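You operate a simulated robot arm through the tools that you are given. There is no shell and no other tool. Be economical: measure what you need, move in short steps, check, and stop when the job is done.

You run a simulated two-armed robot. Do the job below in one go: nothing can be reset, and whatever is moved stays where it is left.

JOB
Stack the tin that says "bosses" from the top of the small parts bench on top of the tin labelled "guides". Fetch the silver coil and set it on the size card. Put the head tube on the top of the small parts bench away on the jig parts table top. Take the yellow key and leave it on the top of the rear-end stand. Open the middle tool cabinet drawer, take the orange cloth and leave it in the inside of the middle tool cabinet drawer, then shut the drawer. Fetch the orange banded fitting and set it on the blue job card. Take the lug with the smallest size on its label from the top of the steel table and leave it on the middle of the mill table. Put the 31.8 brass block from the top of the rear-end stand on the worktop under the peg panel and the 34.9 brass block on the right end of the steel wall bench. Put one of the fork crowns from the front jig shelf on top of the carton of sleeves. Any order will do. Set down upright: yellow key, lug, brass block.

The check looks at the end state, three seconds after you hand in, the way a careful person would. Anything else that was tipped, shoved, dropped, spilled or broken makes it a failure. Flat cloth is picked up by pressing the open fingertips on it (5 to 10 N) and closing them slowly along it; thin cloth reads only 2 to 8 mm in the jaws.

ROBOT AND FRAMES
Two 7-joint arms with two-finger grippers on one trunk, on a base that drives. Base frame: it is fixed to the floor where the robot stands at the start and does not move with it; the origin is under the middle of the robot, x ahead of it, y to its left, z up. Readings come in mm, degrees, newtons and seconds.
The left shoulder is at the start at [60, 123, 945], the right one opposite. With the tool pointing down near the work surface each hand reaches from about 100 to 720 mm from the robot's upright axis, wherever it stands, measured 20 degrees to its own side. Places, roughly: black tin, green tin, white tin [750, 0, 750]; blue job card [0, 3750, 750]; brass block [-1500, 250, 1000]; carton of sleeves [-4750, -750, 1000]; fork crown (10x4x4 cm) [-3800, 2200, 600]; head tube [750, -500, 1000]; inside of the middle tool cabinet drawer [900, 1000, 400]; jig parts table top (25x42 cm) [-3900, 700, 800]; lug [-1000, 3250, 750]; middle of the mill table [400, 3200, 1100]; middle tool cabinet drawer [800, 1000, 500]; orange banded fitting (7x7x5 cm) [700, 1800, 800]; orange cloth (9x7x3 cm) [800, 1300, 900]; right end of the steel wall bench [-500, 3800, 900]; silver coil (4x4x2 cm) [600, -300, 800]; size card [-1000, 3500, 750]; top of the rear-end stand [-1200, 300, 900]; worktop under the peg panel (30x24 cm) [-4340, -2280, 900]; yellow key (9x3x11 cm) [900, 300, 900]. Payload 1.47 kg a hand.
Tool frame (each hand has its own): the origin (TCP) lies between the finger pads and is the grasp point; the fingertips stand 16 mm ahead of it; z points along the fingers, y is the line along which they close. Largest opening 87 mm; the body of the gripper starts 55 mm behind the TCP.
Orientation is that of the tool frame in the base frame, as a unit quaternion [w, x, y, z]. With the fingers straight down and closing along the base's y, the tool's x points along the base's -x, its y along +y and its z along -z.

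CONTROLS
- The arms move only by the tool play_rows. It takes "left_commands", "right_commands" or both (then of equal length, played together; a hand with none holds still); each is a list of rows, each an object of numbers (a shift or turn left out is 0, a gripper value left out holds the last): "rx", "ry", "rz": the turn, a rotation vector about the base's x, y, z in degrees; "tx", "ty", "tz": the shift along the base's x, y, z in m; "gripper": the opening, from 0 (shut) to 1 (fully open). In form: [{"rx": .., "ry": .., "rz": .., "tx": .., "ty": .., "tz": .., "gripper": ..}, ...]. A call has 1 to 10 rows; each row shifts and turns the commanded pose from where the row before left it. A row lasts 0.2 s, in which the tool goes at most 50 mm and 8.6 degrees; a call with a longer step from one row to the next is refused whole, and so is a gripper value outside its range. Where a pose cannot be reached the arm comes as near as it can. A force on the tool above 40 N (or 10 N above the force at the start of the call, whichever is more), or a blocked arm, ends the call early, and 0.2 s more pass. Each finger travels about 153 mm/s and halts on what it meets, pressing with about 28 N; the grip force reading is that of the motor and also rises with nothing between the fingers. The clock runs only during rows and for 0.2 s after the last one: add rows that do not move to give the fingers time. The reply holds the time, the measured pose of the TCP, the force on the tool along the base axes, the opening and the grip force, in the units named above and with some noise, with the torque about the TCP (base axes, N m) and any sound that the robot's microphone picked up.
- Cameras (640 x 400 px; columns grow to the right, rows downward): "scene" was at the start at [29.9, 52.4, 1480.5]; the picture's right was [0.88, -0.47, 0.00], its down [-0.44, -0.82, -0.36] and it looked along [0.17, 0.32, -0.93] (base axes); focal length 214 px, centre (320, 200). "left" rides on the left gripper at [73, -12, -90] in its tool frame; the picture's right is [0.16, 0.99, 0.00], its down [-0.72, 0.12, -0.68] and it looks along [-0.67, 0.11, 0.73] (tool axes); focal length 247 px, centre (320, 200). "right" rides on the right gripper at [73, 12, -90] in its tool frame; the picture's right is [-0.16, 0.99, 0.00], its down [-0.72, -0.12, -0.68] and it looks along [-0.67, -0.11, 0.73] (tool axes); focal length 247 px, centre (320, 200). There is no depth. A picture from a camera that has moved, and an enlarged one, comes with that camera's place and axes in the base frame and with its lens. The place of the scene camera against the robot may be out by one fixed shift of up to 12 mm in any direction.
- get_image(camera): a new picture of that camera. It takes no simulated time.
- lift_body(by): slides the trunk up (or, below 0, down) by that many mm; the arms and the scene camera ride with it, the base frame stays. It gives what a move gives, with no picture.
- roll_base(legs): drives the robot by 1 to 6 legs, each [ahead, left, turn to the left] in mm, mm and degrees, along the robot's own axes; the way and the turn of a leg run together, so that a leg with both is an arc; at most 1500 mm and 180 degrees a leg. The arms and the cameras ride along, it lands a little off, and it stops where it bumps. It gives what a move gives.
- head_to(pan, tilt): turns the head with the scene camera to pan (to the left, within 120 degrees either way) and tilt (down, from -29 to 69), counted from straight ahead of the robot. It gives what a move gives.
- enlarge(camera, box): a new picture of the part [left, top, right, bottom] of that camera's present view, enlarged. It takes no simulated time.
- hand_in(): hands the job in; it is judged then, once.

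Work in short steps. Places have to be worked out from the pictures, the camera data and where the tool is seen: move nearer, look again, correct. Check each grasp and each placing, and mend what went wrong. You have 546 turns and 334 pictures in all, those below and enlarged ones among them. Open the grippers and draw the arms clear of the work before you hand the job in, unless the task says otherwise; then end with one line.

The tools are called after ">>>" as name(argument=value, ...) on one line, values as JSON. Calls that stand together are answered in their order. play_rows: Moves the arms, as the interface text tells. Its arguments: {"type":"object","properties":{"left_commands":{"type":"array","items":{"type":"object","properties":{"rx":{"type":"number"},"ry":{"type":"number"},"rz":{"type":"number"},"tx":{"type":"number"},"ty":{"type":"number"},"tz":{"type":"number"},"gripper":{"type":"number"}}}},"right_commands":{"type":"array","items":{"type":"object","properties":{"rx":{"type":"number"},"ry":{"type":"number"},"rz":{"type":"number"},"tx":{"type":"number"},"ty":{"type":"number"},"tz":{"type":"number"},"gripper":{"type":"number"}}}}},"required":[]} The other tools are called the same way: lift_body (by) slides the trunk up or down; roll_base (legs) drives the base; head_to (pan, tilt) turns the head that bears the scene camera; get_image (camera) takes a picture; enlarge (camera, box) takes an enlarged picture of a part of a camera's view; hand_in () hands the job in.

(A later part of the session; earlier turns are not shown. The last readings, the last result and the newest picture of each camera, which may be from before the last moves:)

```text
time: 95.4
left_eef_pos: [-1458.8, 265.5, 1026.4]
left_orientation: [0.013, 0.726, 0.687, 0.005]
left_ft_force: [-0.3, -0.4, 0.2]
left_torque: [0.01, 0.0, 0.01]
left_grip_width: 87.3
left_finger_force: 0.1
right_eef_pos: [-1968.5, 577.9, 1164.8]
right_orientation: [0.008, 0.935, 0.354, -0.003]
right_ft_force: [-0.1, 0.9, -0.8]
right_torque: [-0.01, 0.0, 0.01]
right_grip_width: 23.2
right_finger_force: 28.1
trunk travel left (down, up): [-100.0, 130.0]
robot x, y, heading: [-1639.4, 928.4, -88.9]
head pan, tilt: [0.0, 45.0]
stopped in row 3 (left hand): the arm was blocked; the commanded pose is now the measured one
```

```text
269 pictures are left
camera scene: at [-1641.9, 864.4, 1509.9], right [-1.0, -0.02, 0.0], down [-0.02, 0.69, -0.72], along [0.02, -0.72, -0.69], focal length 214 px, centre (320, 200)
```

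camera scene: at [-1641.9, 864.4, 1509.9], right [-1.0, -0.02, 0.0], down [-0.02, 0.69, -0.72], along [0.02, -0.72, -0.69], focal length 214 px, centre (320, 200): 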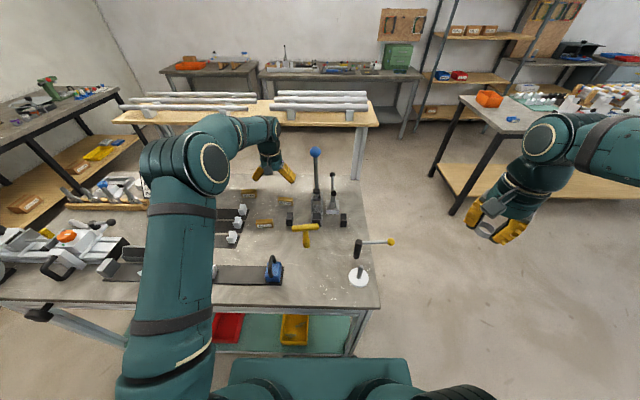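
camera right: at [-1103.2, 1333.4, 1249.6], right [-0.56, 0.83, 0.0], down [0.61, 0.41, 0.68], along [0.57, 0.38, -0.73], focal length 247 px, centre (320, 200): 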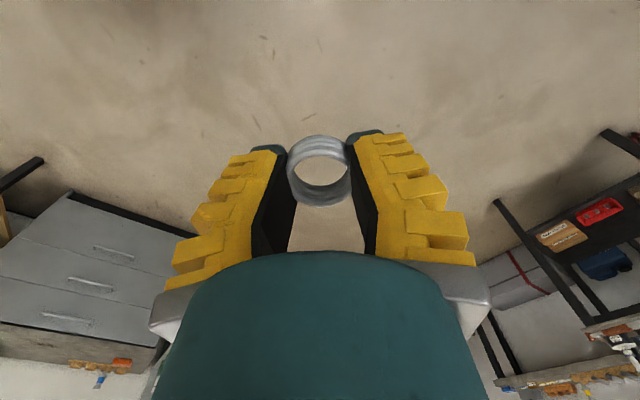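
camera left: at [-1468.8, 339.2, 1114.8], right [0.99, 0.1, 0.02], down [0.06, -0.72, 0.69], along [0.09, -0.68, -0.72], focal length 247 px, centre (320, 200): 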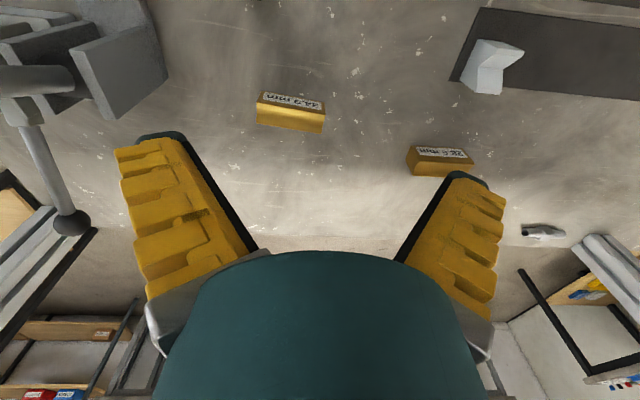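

I retreat the left hand slightly (up and back) to relieve whatever blocked it.

>>> play_rows(left_commands=[{"tz": 0.03, "ty": 0.01}, {"tz": 0.02, "ty": 0.03}, {"ty": 0.03}, {}])

>>> get_image(camera="scene")

```text
time: 96.4
left_eef_pos: [-1457.1, 314.8, 1065.1]
left_orientation: [0.006, 0.727, 0.687, 0.013]
left_ft_force: [-1.2, 0.2, -0.2]
left_torque: [-0.05, 0.0, -0.03]
left_grip_width: 87.2
left_finger_force: 0.1
right_eef_pos: [-1969.5, 556.2, 1160.3]
right_orientation: [-0.001, 0.936, 0.353, 0.0]
right_ft_force: [-0.7, -0.2, -0.7]
right_torque: [-0.03, 0.03, 0.0]
right_grip_width: 23.0
right_finger_force: 28.0
trunk travel left (down, up): [-100.0, 130.0]
robot x, y, heading: [-1639.7, 929.7, -88.6]
head pan, tilt: [0.0, 45.0]
```

```text
268 pictures are left
camera scene: at [-1641.4, 837.7, 1509.3], right [-1.0, -0.02, 0.0], down [-0.01, 0.71, -0.71], along [0.01, -0.71, -0.71], focal length 214 px, centre (320, 200)
```

scene: 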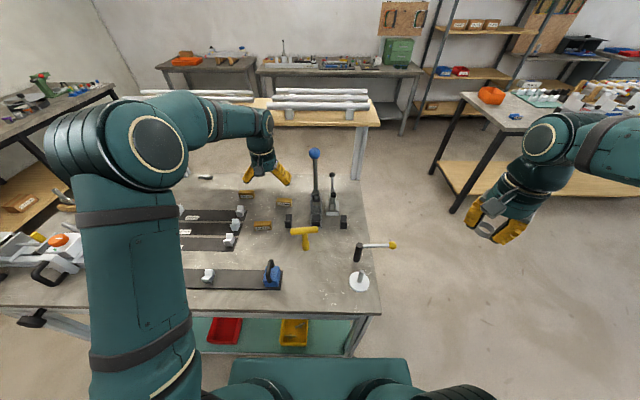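

It seems the arm was simply overstretched high above the table. I raise the trunk 110 mm so the shoulder is nearer the wrist height, then approach again.

>>> lift_body(by=110)

>>> play_rows(left_commands=[{"tz": -0.04}, {"tz": -0.04, "tx": -0.01}, {"tz": -0.04, "tx": -0.01}, {"tz": -0.04, "tx": -0.008}, {"ty": -0.025}, {"ty": -0.025}, {}])

>>> get_image(camera="left")

```text
time: 97.8
left_eef_pos: [-1457.6, 315.1, 1174.8]
left_orientation: [0.005, 0.727, 0.687, 0.013]
left_ft_force: [-0.4, -0.1, 0.1]
left_torque: [0.03, 0.03, 0.0]
left_grip_width: 86.9
left_finger_force: 0.1
right_eef_pos: [-1969.9, 557.4, 1268.5]
right_orientation: [0.0, 0.936, 0.353, 0.001]
right_ft_force: [-0.5, 0.2, -2.0]
right_torque: [-0.01, 0.0, 0.01]
right_grip_width: 22.9
right_finger_force: 28.1
trunk travel left (down, up): [-210.0, 20.0]
robot x, y, heading: [-1634.6, 927.4, -88.8]
head pan, tilt: [0.0, 45.0]
```

```text
time: 99.5
left_eef_pos: [-1485.7, 268.7, 1016.9]
left_orientation: [0.006, 0.727, 0.687, 0.013]
left_ft_force: [0.5, 0.3, -0.2]
left_torque: [-0.01, -0.02, -0.02]
left_grip_width: 87.1
left_finger_force: 0.1
right_eef_pos: [-1969.0, 561.2, 1270.9]
right_orientation: [0.001, 0.936, 0.353, -0.001]
right_ft_force: [0.6, 0.5, -0.7]
right_torque: [-0.02, -0.01, -0.04]
right_grip_width: 22.9
right_finger_force: 27.8
trunk travel left (down, up): [-210.0, 20.0]
robot x, y, heading: [-1634.7, 927.9, -88.7]
head pan, tilt: [0.0, 45.0]
```

```text
267 pictures are left
camera left: at [-1497.0, 341.3, 1106.5], right [0.99, 0.1, 0.03], down [0.06, -0.74, 0.67], along [0.09, -0.67, -0.74], focal length 247 px, centre (320, 200)
```

left: 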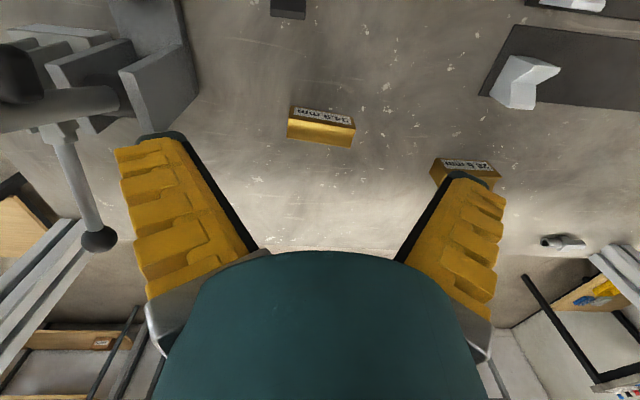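

The approach works. Block's top centre is near (-1480,238). I move over it, remove the small tilt, and descend.

>>> play_rows(left_commands=[{"tx": 0.004, "ty": -0.03, "ry": 1.5, "rx": -0.5}, {"tz": -0.04}, {"tz": -0.04}, {"tz": -0.03}, {}])

>>> get_image(camera="left")

>>> enlarge(camera="scene", box=[220, 140, 380, 240])

```text
time: 100.7
left_eef_pos: [-1478.5, 230.8, 899.7]
left_orientation: [-0.003, 0.726, 0.688, 0.004]
left_ft_force: [0.3, -0.9, -1.2]
left_torque: [0.09, 0.0, 0.03]
left_grip_width: 86.6
left_finger_force: 0.0
right_eef_pos: [-1969.1, 549.4, 1267.5]
right_orientation: [-0.004, 0.936, 0.352, 0.0]
right_ft_force: [-0.7, -1.3, -0.6]
right_torque: [0.13, 0.04, -0.01]
right_grip_width: 22.8
right_finger_force: 28.5
trunk travel left (down, up): [-210.0, 20.0]
robot x, y, heading: [-1636.4, 921.4, -88.6]
head pan, tilt: [0.0, 45.0]
```

```text
266 pictures are left
camera left: at [-1485.5, 304.2, 990.5], right [0.99, 0.1, 0.0], down [0.08, -0.73, 0.67], along [0.07, -0.67, -0.74], focal length 247 px, centre (320, 200)
```

left: 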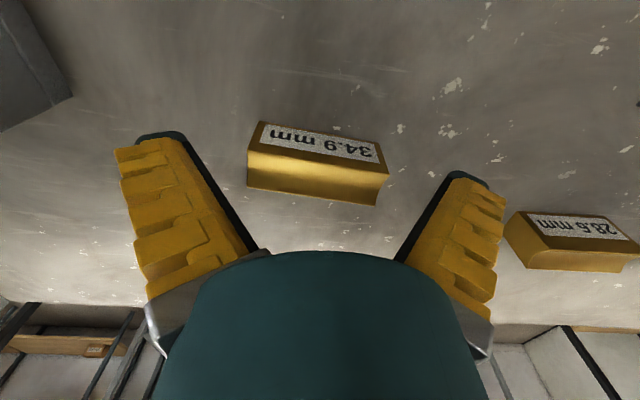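

```text
4.00 times, centred on (300, 190) of scene
camera zoom: at [-1639.4, 829.0, 1618.5], right [-1.0, -0.02, 0.0], down [-0.02, 0.71, -0.7], along [0.01, -0.7, -0.71], focal length 858 px, centre (400, 240)
```

zoom: 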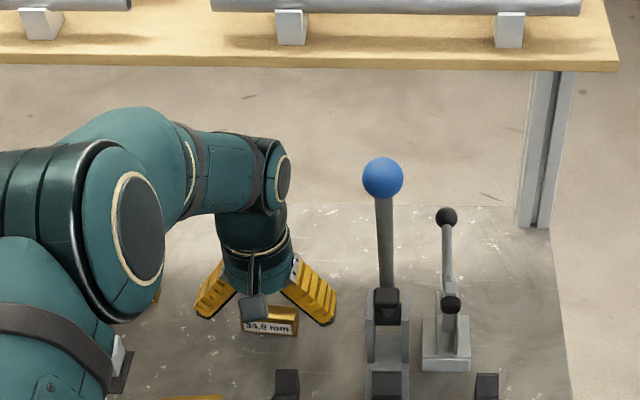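

Well aligned. I shift 5 mm toward +y, lower 6 mm and close.

>>> play_rows(left_commands=[{"ty": 0.006, "tx": -0.001, "tz": -0.006}, {}, {"gripper": 0.75}, {"gripper": 0.65}, {"gripper": 0.5}, {}, {}])

>>> get_image(camera="left")

```text
time: 102.2
left_eef_pos: [-1483.1, 241.7, 899.5]
left_orientation: [-0.002, 0.727, 0.687, 0.001]
left_ft_force: [-0.4, 0.5, 0.2]
left_torque: [-0.01, -0.03, 0.03]
left_grip_width: 58.8
left_finger_force: 28.4
right_eef_pos: [-1969.5, 558.2, 1269.2]
right_orientation: [0.0, 0.936, 0.353, 0.0]
right_ft_force: [0.0, 1.4, -0.2]
right_torque: [0.03, -0.01, 0.0]
right_grip_width: 24.8
right_finger_force: 28.0
trunk travel left (down, up): [-210.0, 20.0]
robot x, y, heading: [-1639.2, 929.0, -88.8]
head pan, tilt: [0.0, 45.0]
```

```text
264 pictures are left
camera left: at [-1489.9, 314.9, 989.3], right [0.99, 0.1, 0.0], down [0.07, -0.73, 0.68], along [0.07, -0.68, -0.73], focal length 247 px, centre (320, 200)
```

left: 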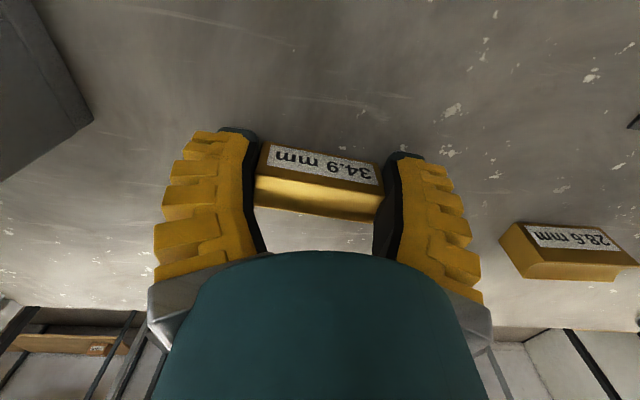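

Gripped at 58.8 mm. I lift and check.

>>> play_rows(left_commands=[{"tz": 0.02}, {"tz": 0.03}, {"tz": 0.04}, {"tz": 0.04, "ty": 0.02}, {}])

>>> get_image(camera="left")

```text
time: 103.5
left_eef_pos: [-1483.9, 278.2, 1014.0]
left_orientation: [-0.013, 0.729, 0.685, 0.017]
left_ft_force: [-0.5, 1.0, -1.6]
left_torque: [0.04, -0.06, -0.02]
left_grip_width: 58.9
left_finger_force: 28.2
right_eef_pos: [-1971.0, 560.5, 1272.0]
right_orientation: [0.001, 0.936, 0.352, 0.0]
right_ft_force: [0.0, 1.0, -0.2]
right_torque: [-0.02, -0.04, 0.0]
right_grip_width: 24.2
right_finger_force: 27.9
trunk travel left (down, up): [-210.0, 20.0]
robot x, y, heading: [-1635.2, 927.6, -88.6]
head pan, tilt: [0.0, 45.0]
stopped in row 5 (left hand): the force on the tool passed its limit at 66 N (the readings are from after the stop); the commanded pose is now the measured one
```

```text
263 pictures are left
camera left: at [-1491.5, 347.6, 1107.4], right [1.0, 0.1, 0.01], down [0.07, -0.76, 0.65], along [0.07, -0.65, -0.76], focal length 247 px, centre (320, 200)
```

left: 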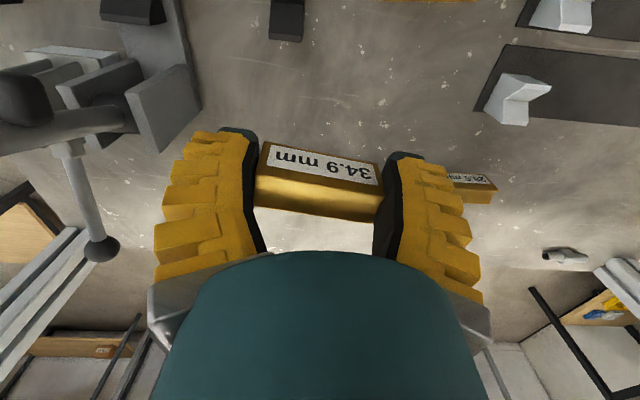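

A 66 N spike occurred in mid-air, probably from the stretched arm snapping. I check the scene.

>>> enlarge(camera="scene", box=[160, 130, 400, 280])

```text
2.67 times, centred on (280, 205) of scene
camera zoom: at [-1643.1, 842.5, 1621.4], right [-1.0, -0.02, 0.0], down [-0.01, 0.7, -0.71], along [0.02, -0.71, -0.7], focal length 572 px, centre (427, 187)
```

zoom: 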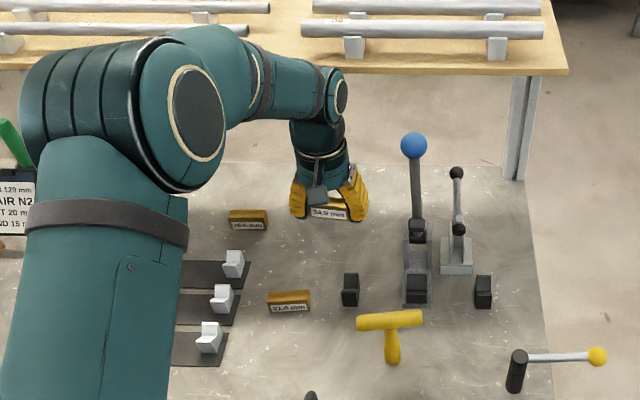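

Everything stands. I draw the left hand back toward the robot.

>>> play_rows(left_commands=[{"ty": 0.03, "tz": 0.015, "tx": 0.01}, {"ty": 0.03, "tz": 0.02, "tx": 0.01}, {"ty": 0.035, "tz": 0.02, "tx": 0.01}, {"ty": 0.035, "tz": 0.02, "tx": 0.01}, {"ty": 0.035, "tz": 0.02, "tx": 0.01}, {"ty": 0.035, "tz": 0.02, "tx": 0.01}, {}])

>>> get_image(camera="right")

>>> get_image(camera="scene")

```text
time: 105.1
left_eef_pos: [-1421.7, 472.1, 1128.5]
left_orientation: [-0.015, 0.728, 0.685, 0.016]
left_ft_force: [-0.3, 0.0, -2.4]
left_torque: [0.04, 0.02, -0.02]
left_grip_width: 59.2
left_finger_force: 27.6
right_eef_pos: [-1968.8, 556.1, 1268.9]
right_orientation: [-0.001, 0.936, 0.353, 0.001]
right_ft_force: [0.3, 0.2, -0.8]
right_torque: [0.04, 0.03, 0.0]
right_grip_width: 24.0
right_finger_force: 27.9
trunk travel left (down, up): [-210.0, 20.0]
robot x, y, heading: [-1634.9, 923.7, -88.7]
head pan, tilt: [0.0, 45.0]
```

```text
261 pictures are left
camera right: at [-1908.4, 595.1, 1359.0], right [0.53, -0.85, 0.0], down [-0.62, -0.39, 0.68], along [-0.57, -0.36, -0.73], focal length 247 px, centre (320, 200)
```

right: 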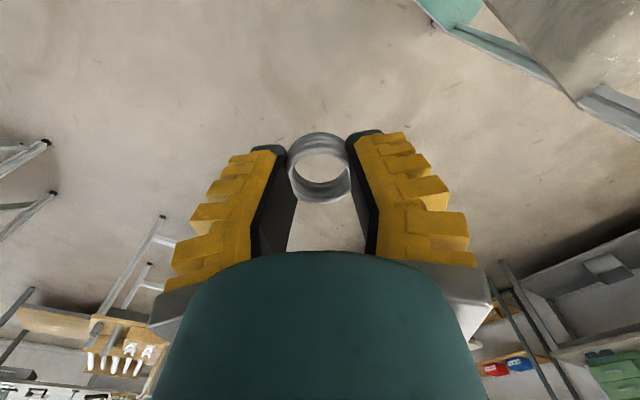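

```text
260 pictures are left
camera scene: at [-1641.1, 836.7, 1619.2], right [-1.0, -0.02, 0.0], down [-0.02, 0.71, -0.71], along [0.02, -0.71, -0.71], focal length 214 px, centre (320, 200)
```

scene: 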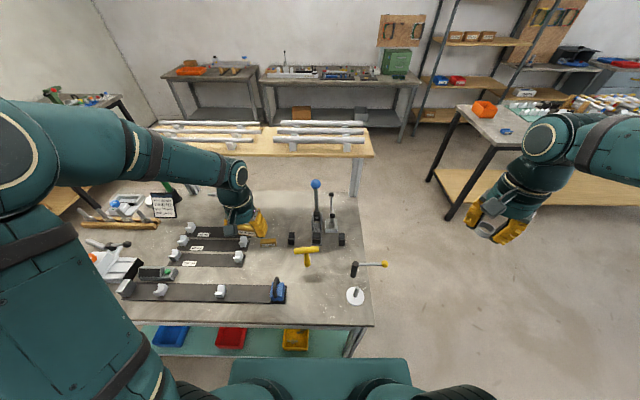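

All is clear. I drive toward the steel table: back off to (-1040,1275), turn to face +y, advance to y≈2350.

>>> roll_base(legs=[[-350, 600, 0], [0, 0, 178], [1080, 0, 0]])

>>> get_image(camera="scene")

```text
time: 123.4
left_eef_pos: [-1324.1, 2819.2, 1129.0]
left_orientation: [-0.015, -0.693, 0.721, -0.014]
left_ft_force: [0.0, 0.0, -2.9]
left_torque: [0.01, -0.02, -0.01]
left_grip_width: 59.8
left_finger_force: 27.5
right_eef_pos: [-775.1, 2746.8, 1269.2]
right_orientation: [-0.001, -0.363, 0.932, 0.0]
right_ft_force: [-0.5, 0.2, -0.4]
right_torque: [0.0, 0.04, 0.04]
right_grip_width: 22.9
right_finger_force: 27.7
trunk travel left (down, up): [-210.0, 20.0]
robot x, y, heading: [-1100.1, 2369.3, 92.5]
head pan, tilt: [0.0, 45.0]
```

```text
259 pictures are left
camera scene: at [-1110.7, 2465.4, 1619.3], right [1.0, 0.04, 0.0], down [0.03, -0.71, -0.71], along [-0.03, 0.71, -0.71], focal length 214 px, centre (320, 200)
```

scene: 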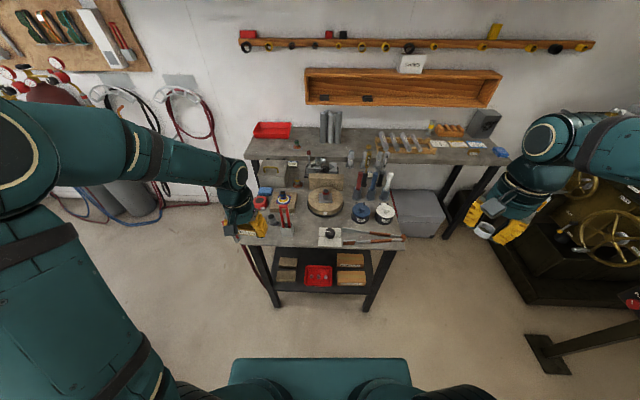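

I enlarge the steel table and the wall bench.

>>> enlarge(camera="scene", box=[250, 160, 410, 260])

>>> enlarge(camera="scene", box=[360, 95, 520, 195])

>>> enlarge(camera="scene", box=[240, 90, 400, 190])

```text
4.00 times, centred on (330, 210) of scene
camera zoom: at [-1110.7, 2465.4, 1619.3], right [1.0, 0.04, 0.0], down [0.03, -0.71, -0.71], along [-0.03, 0.71, -0.71], focal length 858 px, centre (280, 160)
```

zoom: 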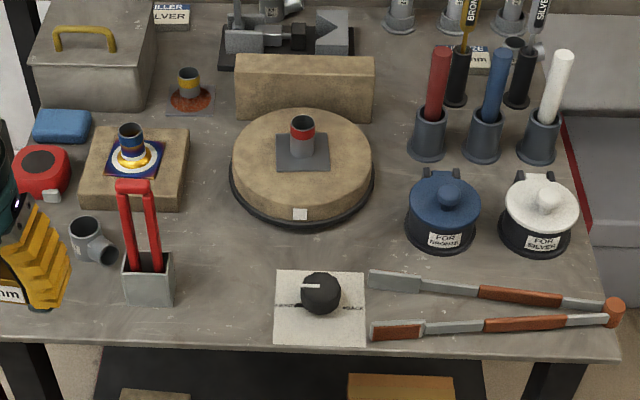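

```text
4.00 times, centred on (440, 145) of scene
camera zoom: at [-1110.7, 2465.4, 1619.3], right [1.0, 0.04, 0.0], down [0.03, -0.71, -0.71], along [-0.03, 0.71, -0.71], focal length 858 px, centre (-160, 420)
```

zoom: 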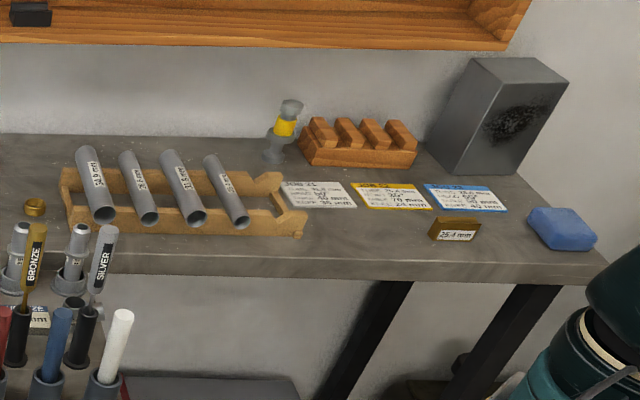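

```text
4.00 times, centred on (320, 140) of scene
camera zoom: at [-1110.7, 2465.4, 1619.3], right [1.0, 0.04, 0.0], down [0.03, -0.71, -0.71], along [-0.03, 0.71, -0.71], focal length 858 px, centre (320, 440)
```

zoom: 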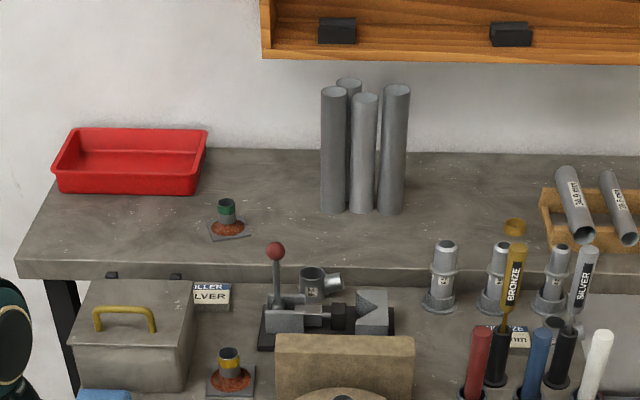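

Steel table: front edge near y≈2950-3000. I approach by 270 mm and look steeply down.

>>> roll_base(legs=[[270, 0, -2]])

>>> get_image(camera="scene")

>>> get_image(camera="right")

>>> get_image(camera="left")

```text
time: 125.3
left_eef_pos: [-1315.2, 3102.7, 1130.7]
left_orientation: [-0.017, -0.68, 0.733, -0.014]
left_ft_force: [-0.5, -0.4, -2.5]
left_torque: [-0.02, 0.02, -0.01]
left_grip_width: 59.5
left_finger_force: 28.4
right_eef_pos: [-769.7, 3011.2, 1269.5]
right_orientation: [-0.001, -0.346, 0.938, 0.0]
right_ft_force: [-0.3, 1.0, -0.8]
right_torque: [-0.05, -0.02, 0.0]
right_grip_width: 23.0
right_finger_force: 27.9
trunk travel left (down, up): [-210.0, 20.0]
robot x, y, heading: [-1106.4, 2642.1, 90.3]
head pan, tilt: [0.0, 45.0]
```

```text
255 pictures are left
camera scene: at [-1114.6, 2741.2, 1619.3], right [1.0, 0.01, 0.0], down [0.01, -0.71, -0.71], along [-0.01, 0.71, -0.71], focal length 214 px, centre (320, 200)
```

scene: 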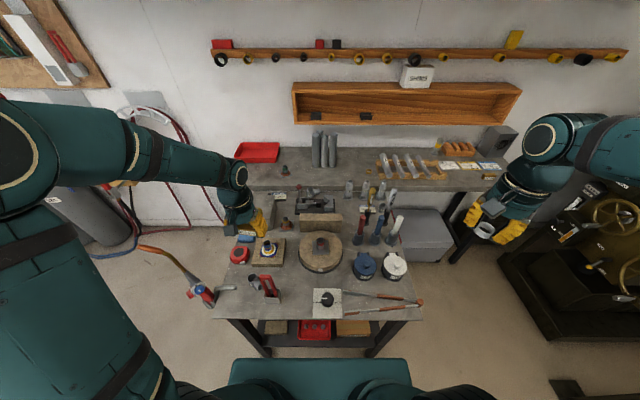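

```text
254 pictures are left
camera right: at [-833.9, 2972.4, 1359.4], right [-0.52, 0.85, 0.0], down [0.63, 0.38, 0.68], along [0.58, 0.35, -0.73], focal length 247 px, centre (320, 200)
```

right: 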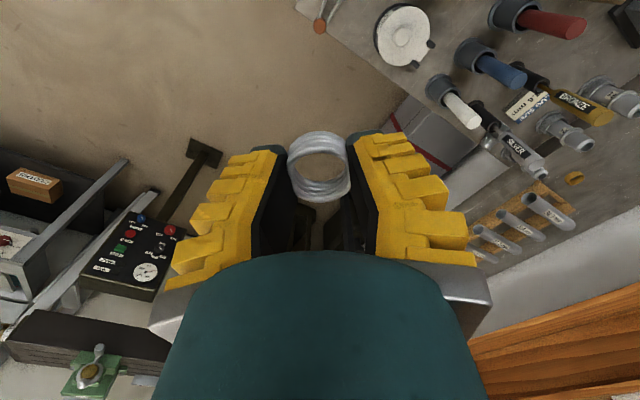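

```text
253 pictures are left
camera left: at [-1309.0, 3033.0, 1221.3], right [-1.0, -0.08, 0.01], down [-0.06, 0.76, 0.65], along [-0.06, 0.65, -0.76], focal length 247 px, centre (320, 200)
```

left: 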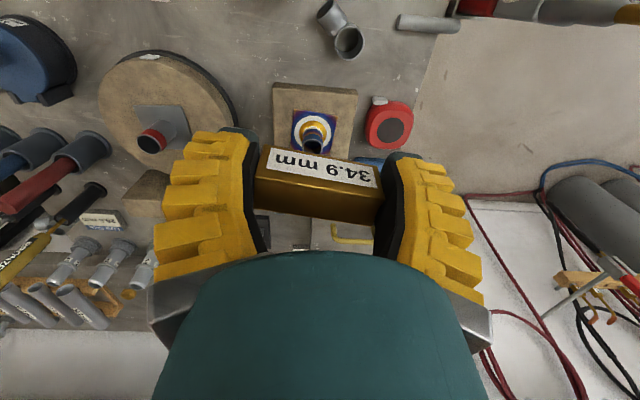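

I zoom on the lug area and card.

>>> enlarge(camera="scene", box=[330, 170, 410, 220])

>>> enlarge(camera="right", box=[480, 70, 640, 170])

>>> enlarge(camera="scene", box=[260, 160, 340, 210])

```text
8.00 times, centred on (370, 195) of scene
camera zoom: at [-1114.6, 2741.2, 1619.3], right [1.0, 0.01, 0.0], down [0.01, -0.71, -0.71], along [-0.01, 0.71, -0.71], focal length 1716 px, centre (-80, 240)
```

zoom: 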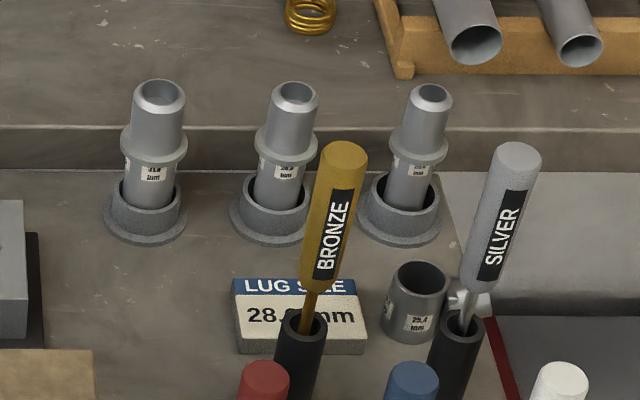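

```text
4.00 times, centred on (560, 120) of right
camera zoom: at [-833.9, 2972.4, 1359.4], right [-0.52, 0.85, 0.0], down [0.63, 0.38, 0.68], along [0.58, 0.35, -0.73], focal length 988 px, centre (-640, 520)
```

zoom: 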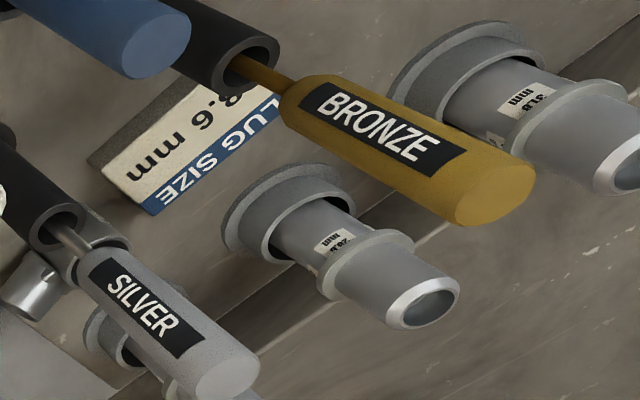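

```text
8.00 times, centred on (300, 185) of scene
camera zoom: at [-1114.6, 2741.2, 1619.3], right [1.0, 0.01, 0.0], down [0.01, -0.71, -0.71], along [-0.01, 0.71, -0.71], focal length 1716 px, centre (480, 320)
```

zoom: 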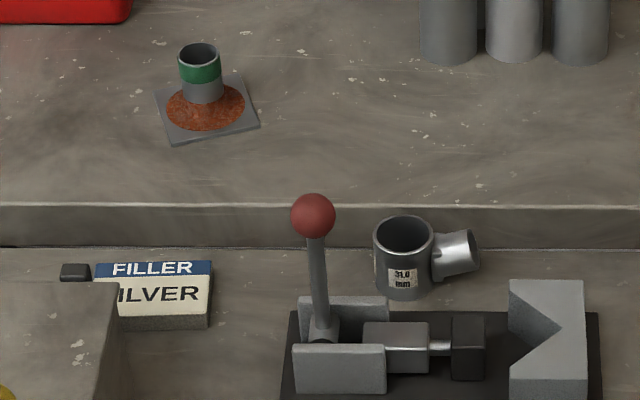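

The lugs with side branches carry labels: 31.x, 25.4, and one more at front-left. I read that one.

>>> enlarge(camera="scene", box=[220, 230, 320, 292])

>>> enlarge(camera="scene", box=[300, 220, 400, 282])

>>> enlarge(camera="left", box=[290, 0, 450, 100])

```text
6.40 times, centred on (270, 261) of scene
camera zoom: at [-1114.6, 2741.2, 1619.3], right [1.0, 0.01, 0.0], down [0.01, -0.71, -0.71], along [-0.01, 0.71, -0.71], focal length 1373 px, centre (640, -190)
```

zoom: 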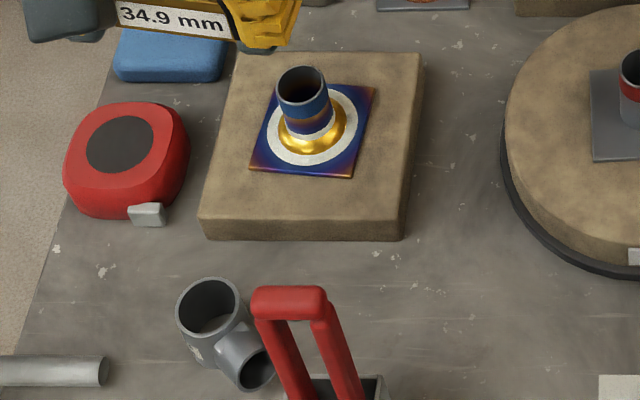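

```text
6.40 times, centred on (350, 251) of scene
camera zoom: at [-1114.6, 2741.2, 1619.3], right [1.0, 0.01, 0.0], down [0.01, -0.71, -0.71], along [-0.01, 0.71, -0.71], focal length 1373 px, centre (128, -126)
```

zoom: 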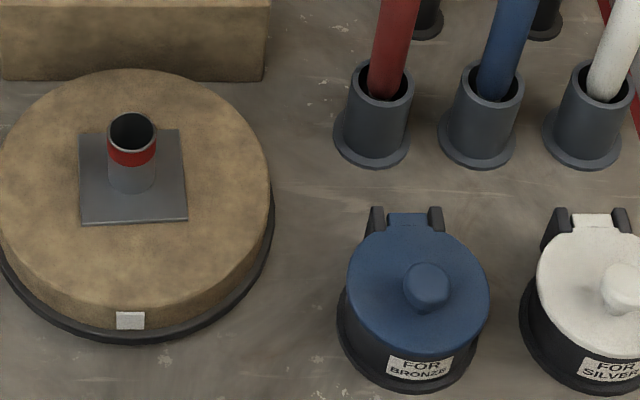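

```text
4.00 times, centred on (370, 50) of left
camera zoom: at [-1309.0, 3033.0, 1221.3], right [-1.0, -0.08, 0.01], down [-0.06, 0.76, 0.65], along [-0.06, 0.65, -0.76], focal length 988 px, centre (120, 800)
```

zoom: 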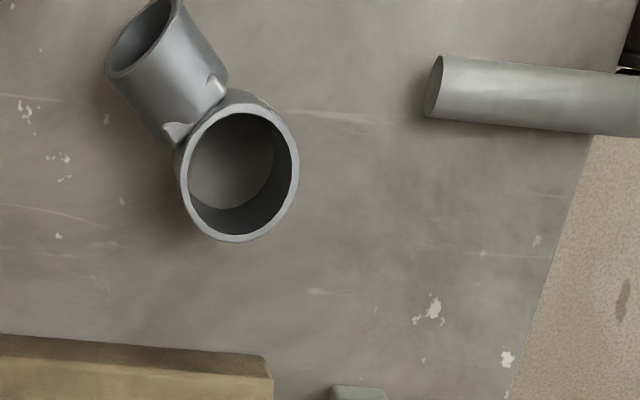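

The size card is the thick "LUG SIZE 28.6 mm" sign at about (-887,3475, top ~821), with plugs behind and filler rods before it. It is best reached from the table's right side, so I drive round to about (-470,3150) facing -x.

>>> roll_base(legs=[[-190, 0, 0], [0, -640, 0], [650, 0, 0], [0, 0, 90]])

>>> get_image(camera="scene")

```text
time: 137.7
left_eef_pos: [-884.7, 3335.4, 1129.5]
left_orientation: [0.011, 0.885, -0.465, 0.019]
left_ft_force: [-0.3, -0.6, -3.1]
left_torque: [0.02, -0.03, 0.0]
left_grip_width: 59.5
left_finger_force: 28.5
right_eef_pos: [-401.7, 3606.5, 1270.0]
right_orientation: [0.001, -0.639, 0.77, 0.0]
right_ft_force: [-0.1, 0.0, -0.9]
right_torque: [0.02, -0.03, 0.0]
right_grip_width: 23.1
right_finger_force: 27.7
trunk travel left (down, up): [-210.0, 20.0]
robot x, y, heading: [-436.4, 3112.7, 129.4]
head pan, tilt: [0.0, 45.0]
stopped in leg 4: the robot was blocked; the commanded pose is now the measured one
```

```text
246 pictures are left
camera scene: at [-501.2, 3184.3, 1619.4], right [0.77, 0.63, 0.0], down [0.45, -0.55, -0.71], along [-0.45, 0.55, -0.71], focal length 214 px, centre (320, 200)
```

scene: 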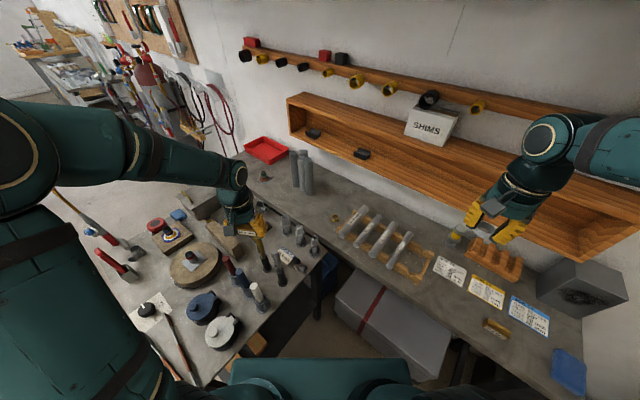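

Blocked at 129°, likely the base corner near the table/bin. I turn back a bit, move away and finish the turn with more room.

>>> roll_base(legs=[[0, 0, -15], [-130, -90, 0], [0, 0, 66]])

>>> get_image(camera="scene")

```text
time: 142.9
left_eef_pos: [-754.1, 2818.9, 1130.1]
left_orientation: [0.002, 0.999, -0.032, 0.022]
left_ft_force: [0.2, 0.0, -2.8]
left_torque: [-0.01, -0.04, -0.03]
left_grip_width: 59.2
left_finger_force: 28.2
right_eef_pos: [-667.9, 3365.8, 1269.5]
right_orientation: [0.0, 0.911, -0.413, 0.001]
right_ft_force: [-0.1, -0.2, -0.3]
right_torque: [0.02, -0.02, 0.02]
right_grip_width: 23.1
right_finger_force: 27.7
trunk travel left (down, up): [-210.0, 20.0]
robot x, y, heading: [-298.2, 3032.9, -179.0]
head pan, tilt: [0.0, 45.0]
```

```text
245 pictures are left
camera scene: at [-397.0, 3034.6, 1619.3], right [-0.02, 1.0, 0.0], down [0.71, 0.01, -0.71], along [-0.71, -0.01, -0.71], focal length 214 px, centre (320, 200)
```

scene: 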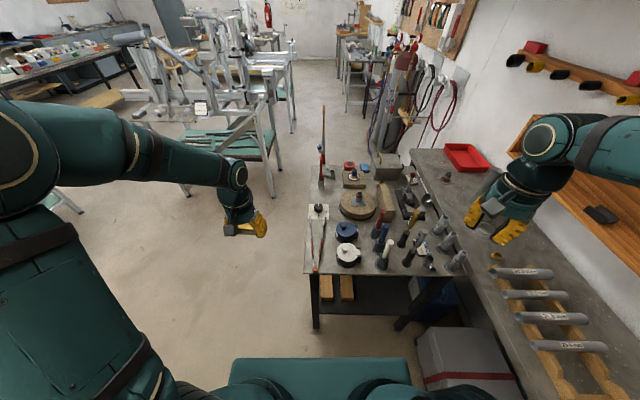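

Now facing -x with the table ahead-right. I move ahead 140 and right 140.

>>> roll_base(legs=[[140, -140, 0]])

>>> head_to(pan=-35, tilt=50)

>>> get_image(camera="scene")

>>> enlarge(camera="scene", box=[230, 130, 390, 230])

```text
time: 144.8
left_eef_pos: [-894.8, 2958.2, 1129.5]
left_orientation: [0.001, 0.999, -0.03, 0.022]
left_ft_force: [0.1, 0.3, -2.2]
left_torque: [-0.02, -0.01, 0.02]
left_grip_width: 59.4
left_finger_force: 28.2
right_eef_pos: [-810.0, 3505.5, 1269.6]
right_orientation: [0.0, 0.911, -0.412, 0.001]
right_ft_force: [0.5, 0.5, -0.7]
right_torque: [0.02, 0.01, 0.01]
right_grip_width: 24.3
right_finger_force: 28.2
trunk travel left (down, up): [-210.0, 20.0]
robot x, y, heading: [-441.9, 3172.0, -178.6]
head pan, tilt: [0.0, 45.0]
```

```text
time: 145.8
left_eef_pos: [-893.7, 2957.1, 1129.7]
left_orientation: [0.001, 0.999, -0.03, 0.022]
left_ft_force: [-0.3, 0.1, -2.4]
left_torque: [-0.01, -0.02, 0.03]
left_grip_width: 59.4
left_finger_force: 27.7
right_eef_pos: [-809.3, 3505.1, 1269.3]
right_orientation: [0.0, 0.911, -0.412, 0.001]
right_ft_force: [0.2, -0.4, -0.6]
right_torque: [-0.01, 0.05, 0.01]
right_grip_width: 23.7
right_finger_force: 26.9
trunk travel left (down, up): [-210.0, 20.0]
robot x, y, heading: [-440.8, 3172.5, -179.1]
head pan, tilt: [-35.0, 50.0]
```

```text
244 pictures are left
camera scene: at [-521.6, 3218.0, 1612.4], right [0.55, 0.83, 0.0], down [0.64, -0.42, -0.64], along [-0.53, 0.36, -0.77], focal length 214 px, centre (320, 200)
```

scene: 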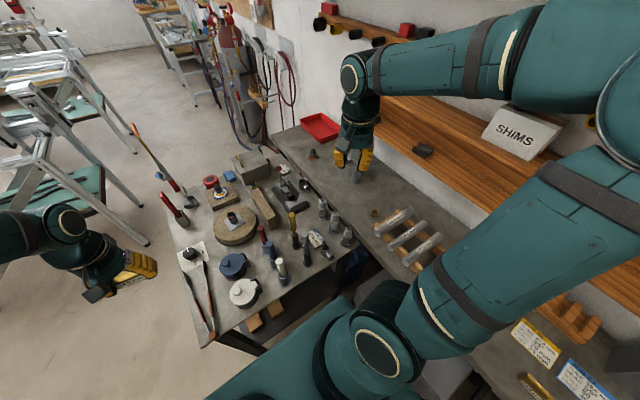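

```text
4.00 times, centred on (310, 180) of scene
camera zoom: at [-521.6, 3218.0, 1612.4], right [0.55, 0.83, 0.0], down [0.64, -0.42, -0.64], along [-0.53, 0.36, -0.77], focal length 858 px, centre (360, 280)
```

zoom: 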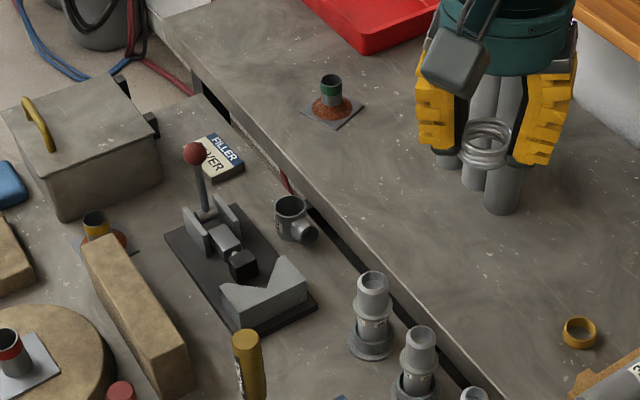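

I zoom into the card region from this side, and take the right camera.

>>> enlarge(camera="scene", box=[260, 190, 380, 265])

>>> get_image(camera="right")

```text
5.33 times, centred on (320, 228) of scene
camera zoom: at [-521.6, 3218.0, 1612.4], right [0.55, 0.83, 0.0], down [0.64, -0.42, -0.64], along [-0.53, 0.36, -0.77], focal length 1144 px, centre (320, 53)
```

zoom: 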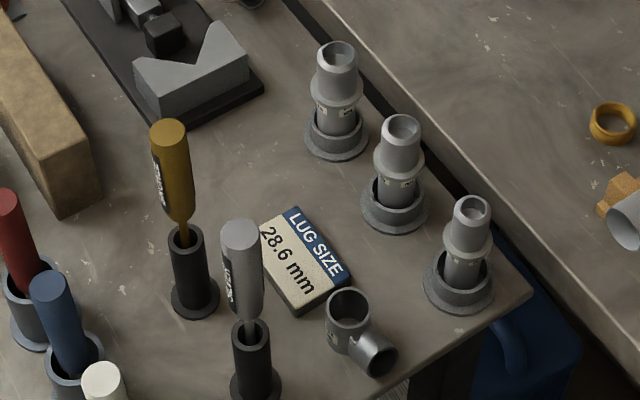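

```text
241 pictures are left
camera right: at [-772.2, 3442.5, 1359.4], right [-0.85, -0.53, 0.0], down [-0.39, 0.62, 0.68], along [-0.36, 0.57, -0.73], focal length 247 px, centre (320, 200)
```

right: 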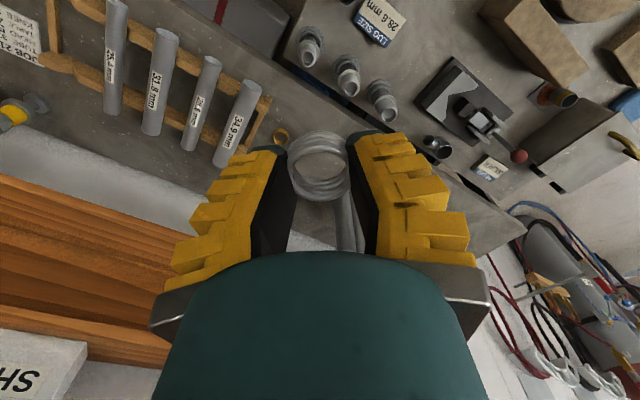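

Triangulated: card top centre (-891,3459,838); rods at y≈3375 (tops 1044), plugs at y≈3546 (tops 940). With fingers closing along y there is ~25 mm clearance each side. I turn the right hand +48° and move above the card.

>>> play_rows(right_commands=[{"rz": 8.2, "tx": -0.014, "ty": -0.008}, {"rz": 8.2, "tx": -0.014, "ty": -0.008}, {"rz": 8.2, "tx": -0.014, "ty": -0.008}, {"rz": 8.2, "tx": -0.014, "ty": -0.008}, {"rz": 8.2, "tx": -0.014, "ty": -0.008}, {"rz": 7.5, "tx": -0.011, "ty": -0.006}, {"tz": -0.04}, {"tz": -0.04}, {"tz": -0.03}, {}])

>>> get_image(camera="right")

>>> enlarge(camera="scene", box=[240, 140, 380, 265])

```text
time: 148.0
left_eef_pos: [-893.7, 2956.9, 1129.5]
left_orientation: [0.001, 0.999, -0.03, 0.023]
left_ft_force: [0.5, -0.1, -2.6]
left_torque: [-0.01, -0.02, -0.01]
left_grip_width: 59.5
left_finger_force: 28.6
right_eef_pos: [-890.1, 3456.4, 1157.2]
right_orientation: [0.0, 1.0, -0.001, 0.001]
right_ft_force: [0.4, -0.3, 0.1]
right_torque: [-0.01, 0.0, -0.04]
right_grip_width: 23.2
right_finger_force: 28.1
trunk travel left (down, up): [-210.0, 20.0]
robot x, y, heading: [-442.2, 3170.5, -178.6]
head pan, tilt: [-35.0, 50.0]
```

```text
240 pictures are left
camera right: at [-818.3, 3445.2, 1247.2], right [-0.16, -0.99, 0.0], down [-0.72, 0.12, 0.68], along [-0.67, 0.11, -0.73], focal length 247 px, centre (320, 200)
```

right: 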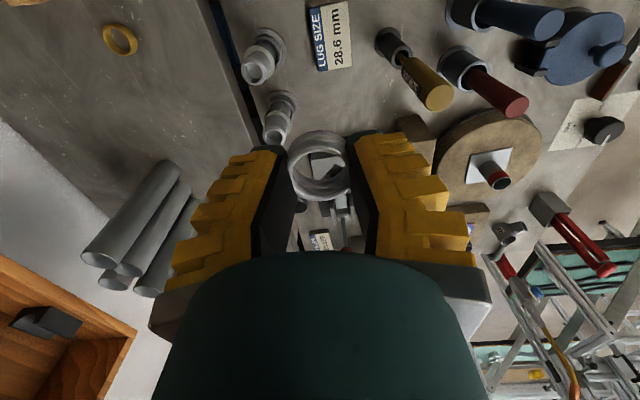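

```text
3.20 times, centred on (310, 202) of scene
camera zoom: at [-521.0, 3217.8, 1612.5], right [0.56, 0.83, 0.0], down [0.64, -0.43, -0.64], along [-0.53, 0.36, -0.77], focal length 686 px, centre (352, 192)
```

zoom: 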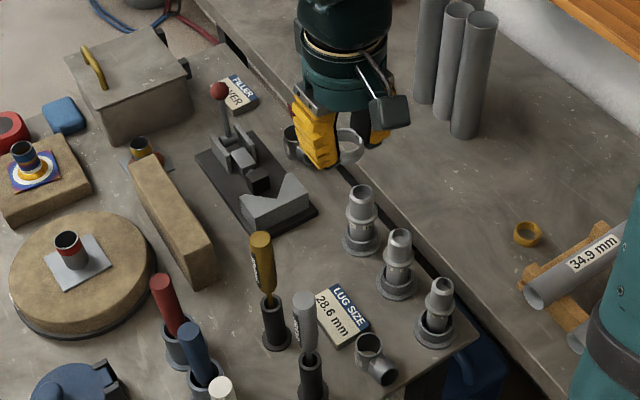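

The arm camera puts the card at (-887,3440), rod y 3363, plug y 3529 (scene camera is ~15 mm off). I shift to y 3441 and descend to 960.

>>> play_rows(right_commands=[{"ty": -0.015, "tx": 0.001}, {"tz": -0.04}, {"tz": -0.04}, {"tz": -0.04}, {"tz": -0.04}, {"tz": -0.035}, {}])

>>> get_image(camera="right")

>>> enlarge(camera="scene", box=[260, 180, 380, 255])

```text
time: 149.6
left_eef_pos: [-893.6, 2957.4, 1129.5]
left_orientation: [0.001, 0.999, -0.03, 0.021]
left_ft_force: [-0.1, -0.4, -2.1]
left_torque: [0.0, 0.02, -0.01]
left_grip_width: 59.4
left_finger_force: 28.0
right_eef_pos: [-887.6, 3441.5, 963.5]
right_orientation: [0.0, 1.0, -0.001, 0.002]
right_ft_force: [0.2, 1.0, 0.0]
right_torque: [0.02, -0.03, 0.0]
right_grip_width: 23.4
right_finger_force: 27.7
trunk travel left (down, up): [-210.0, 20.0]
robot x, y, heading: [-440.0, 3174.3, -178.6]
head pan, tilt: [-35.0, 50.0]
```

```text
238 pictures are left
camera right: at [-816.1, 3429.4, 1052.8], right [-0.16, -0.99, 0.0], down [-0.72, 0.12, 0.68], along [-0.67, 0.11, -0.73], focal length 247 px, centre (320, 200)
```

right: 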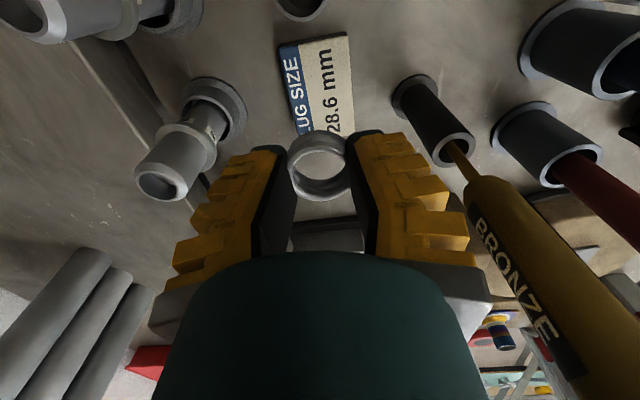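

```text
5.33 times, centred on (320, 218) of scene
camera zoom: at [-520.8, 3217.9, 1612.5], right [0.56, 0.83, 0.0], down [0.64, -0.43, -0.64], along [-0.53, 0.36, -0.77], focal length 1144 px, centre (320, 107)
```

zoom: 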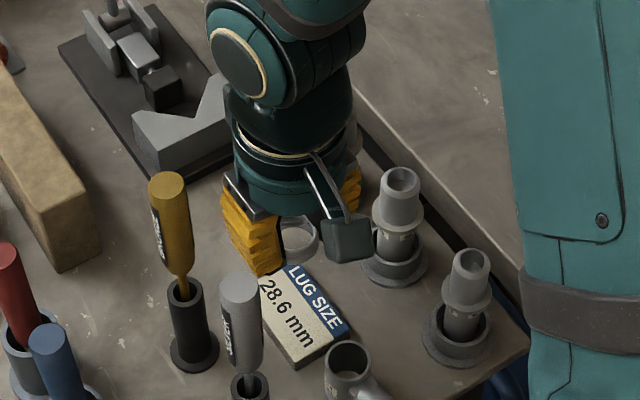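

Centred over the card with clearance. I lower on toward contact.

>>> play_rows(right_commands=[{"tz": -0.04}, {"tz": -0.035}, {"tz": -0.01}, {"tz": -0.004}, {"tz": -0.004}, {}])

>>> get_image(camera="right")

>>> enlarge(camera="scene", box=[260, 180, 380, 255])

```text
time: 151.0
left_eef_pos: [-894.4, 2956.1, 1130.2]
left_orientation: [0.001, 0.999, -0.029, 0.021]
left_ft_force: [-1.2, 0.1, -2.9]
left_torque: [-0.03, -0.01, -0.03]
left_grip_width: 59.0
left_finger_force: 28.3
right_eef_pos: [-891.0, 3445.9, 872.7]
right_orientation: [-0.001, 1.0, -0.002, -0.001]
right_ft_force: [-2.4, 0.5, 24.6]
right_torque: [-0.04, 0.02, -0.01]
right_grip_width: 27.1
right_finger_force: 27.6
trunk travel left (down, up): [-210.0, 20.0]
robot x, y, heading: [-441.8, 3171.6, -178.8]
head pan, tilt: [-35.0, 50.0]
```

```text
236 pictures are left
camera right: at [-818.9, 3432.5, 961.6], right [-0.16, -0.99, 0.0], down [-0.72, 0.12, 0.68], along [-0.67, 0.11, -0.73], focal length 247 px, centre (320, 200)
```

right: 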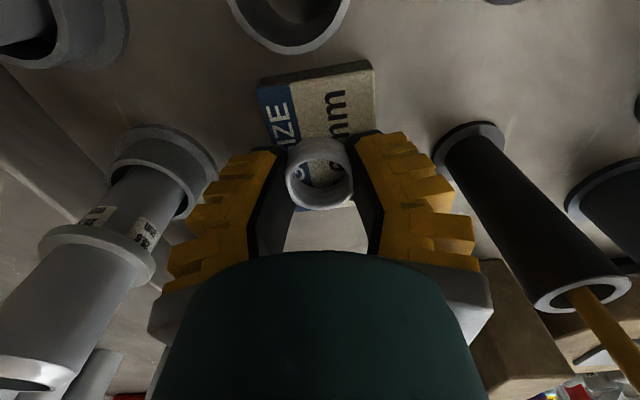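

```text
5.33 times, centred on (320, 218) of scene
camera zoom: at [-520.0, 3216.9, 1612.6], right [0.56, 0.83, 0.0], down [0.64, -0.42, -0.64], along [-0.54, 0.36, -0.77], focal length 1144 px, centre (320, 107)
```

zoom: 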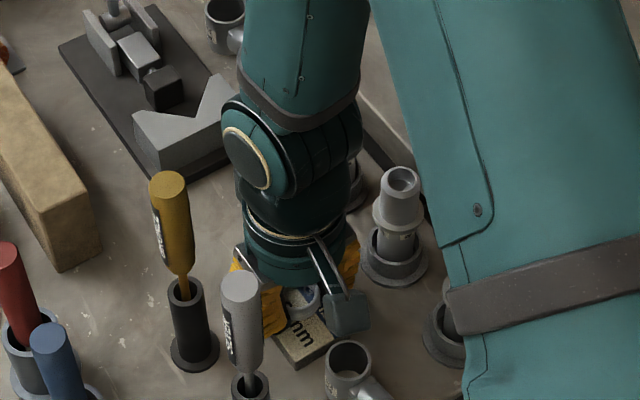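

The coil is on the card (24 N, width back to 27 mm). I relieve the load, open and rise.

>>> play_rows(right_commands=[{"tz": 0.003}, {"gripper": 0.4}, {"gripper": 0.55}, {}, {"tz": 0.03}, {"tz": 0.04}, {"tz": 0.04}, {"tz": 0.04}, {}])

>>> get_image(camera="right")

```text
time: 153.0
left_eef_pos: [-894.9, 2956.2, 1130.4]
left_orientation: [0.001, 0.999, -0.03, 0.022]
left_ft_force: [0.0, 0.2, -2.9]
left_torque: [0.03, -0.04, 0.02]
left_grip_width: 59.3
left_finger_force: 28.0
right_eef_pos: [-887.3, 3444.9, 1023.7]
right_orientation: [0.0, 1.0, -0.001, 0.001]
right_ft_force: [-0.1, -0.6, -0.6]
right_torque: [0.0, 0.0, 0.01]
right_grip_width: 53.2
right_finger_force: 3.7
trunk travel left (down, up): [-210.0, 20.0]
robot x, y, heading: [-440.3, 3169.1, -178.6]
head pan, tilt: [-35.0, 50.0]
```

```text
234 pictures are left
camera right: at [-816.5, 3433.3, 1113.7], right [-0.16, -0.99, 0.0], down [-0.72, 0.12, 0.68], along [-0.67, 0.11, -0.73], focal length 247 px, centre (320, 200)
```

right: 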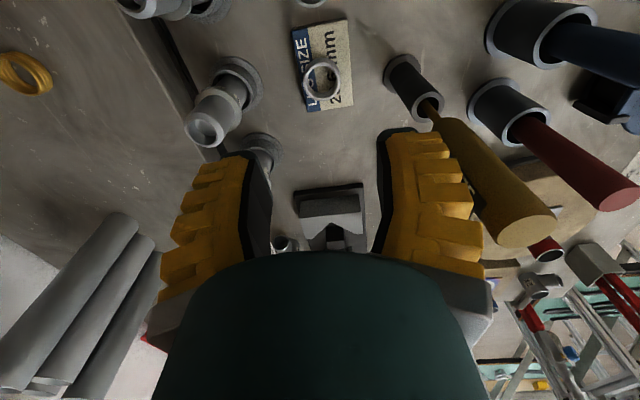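

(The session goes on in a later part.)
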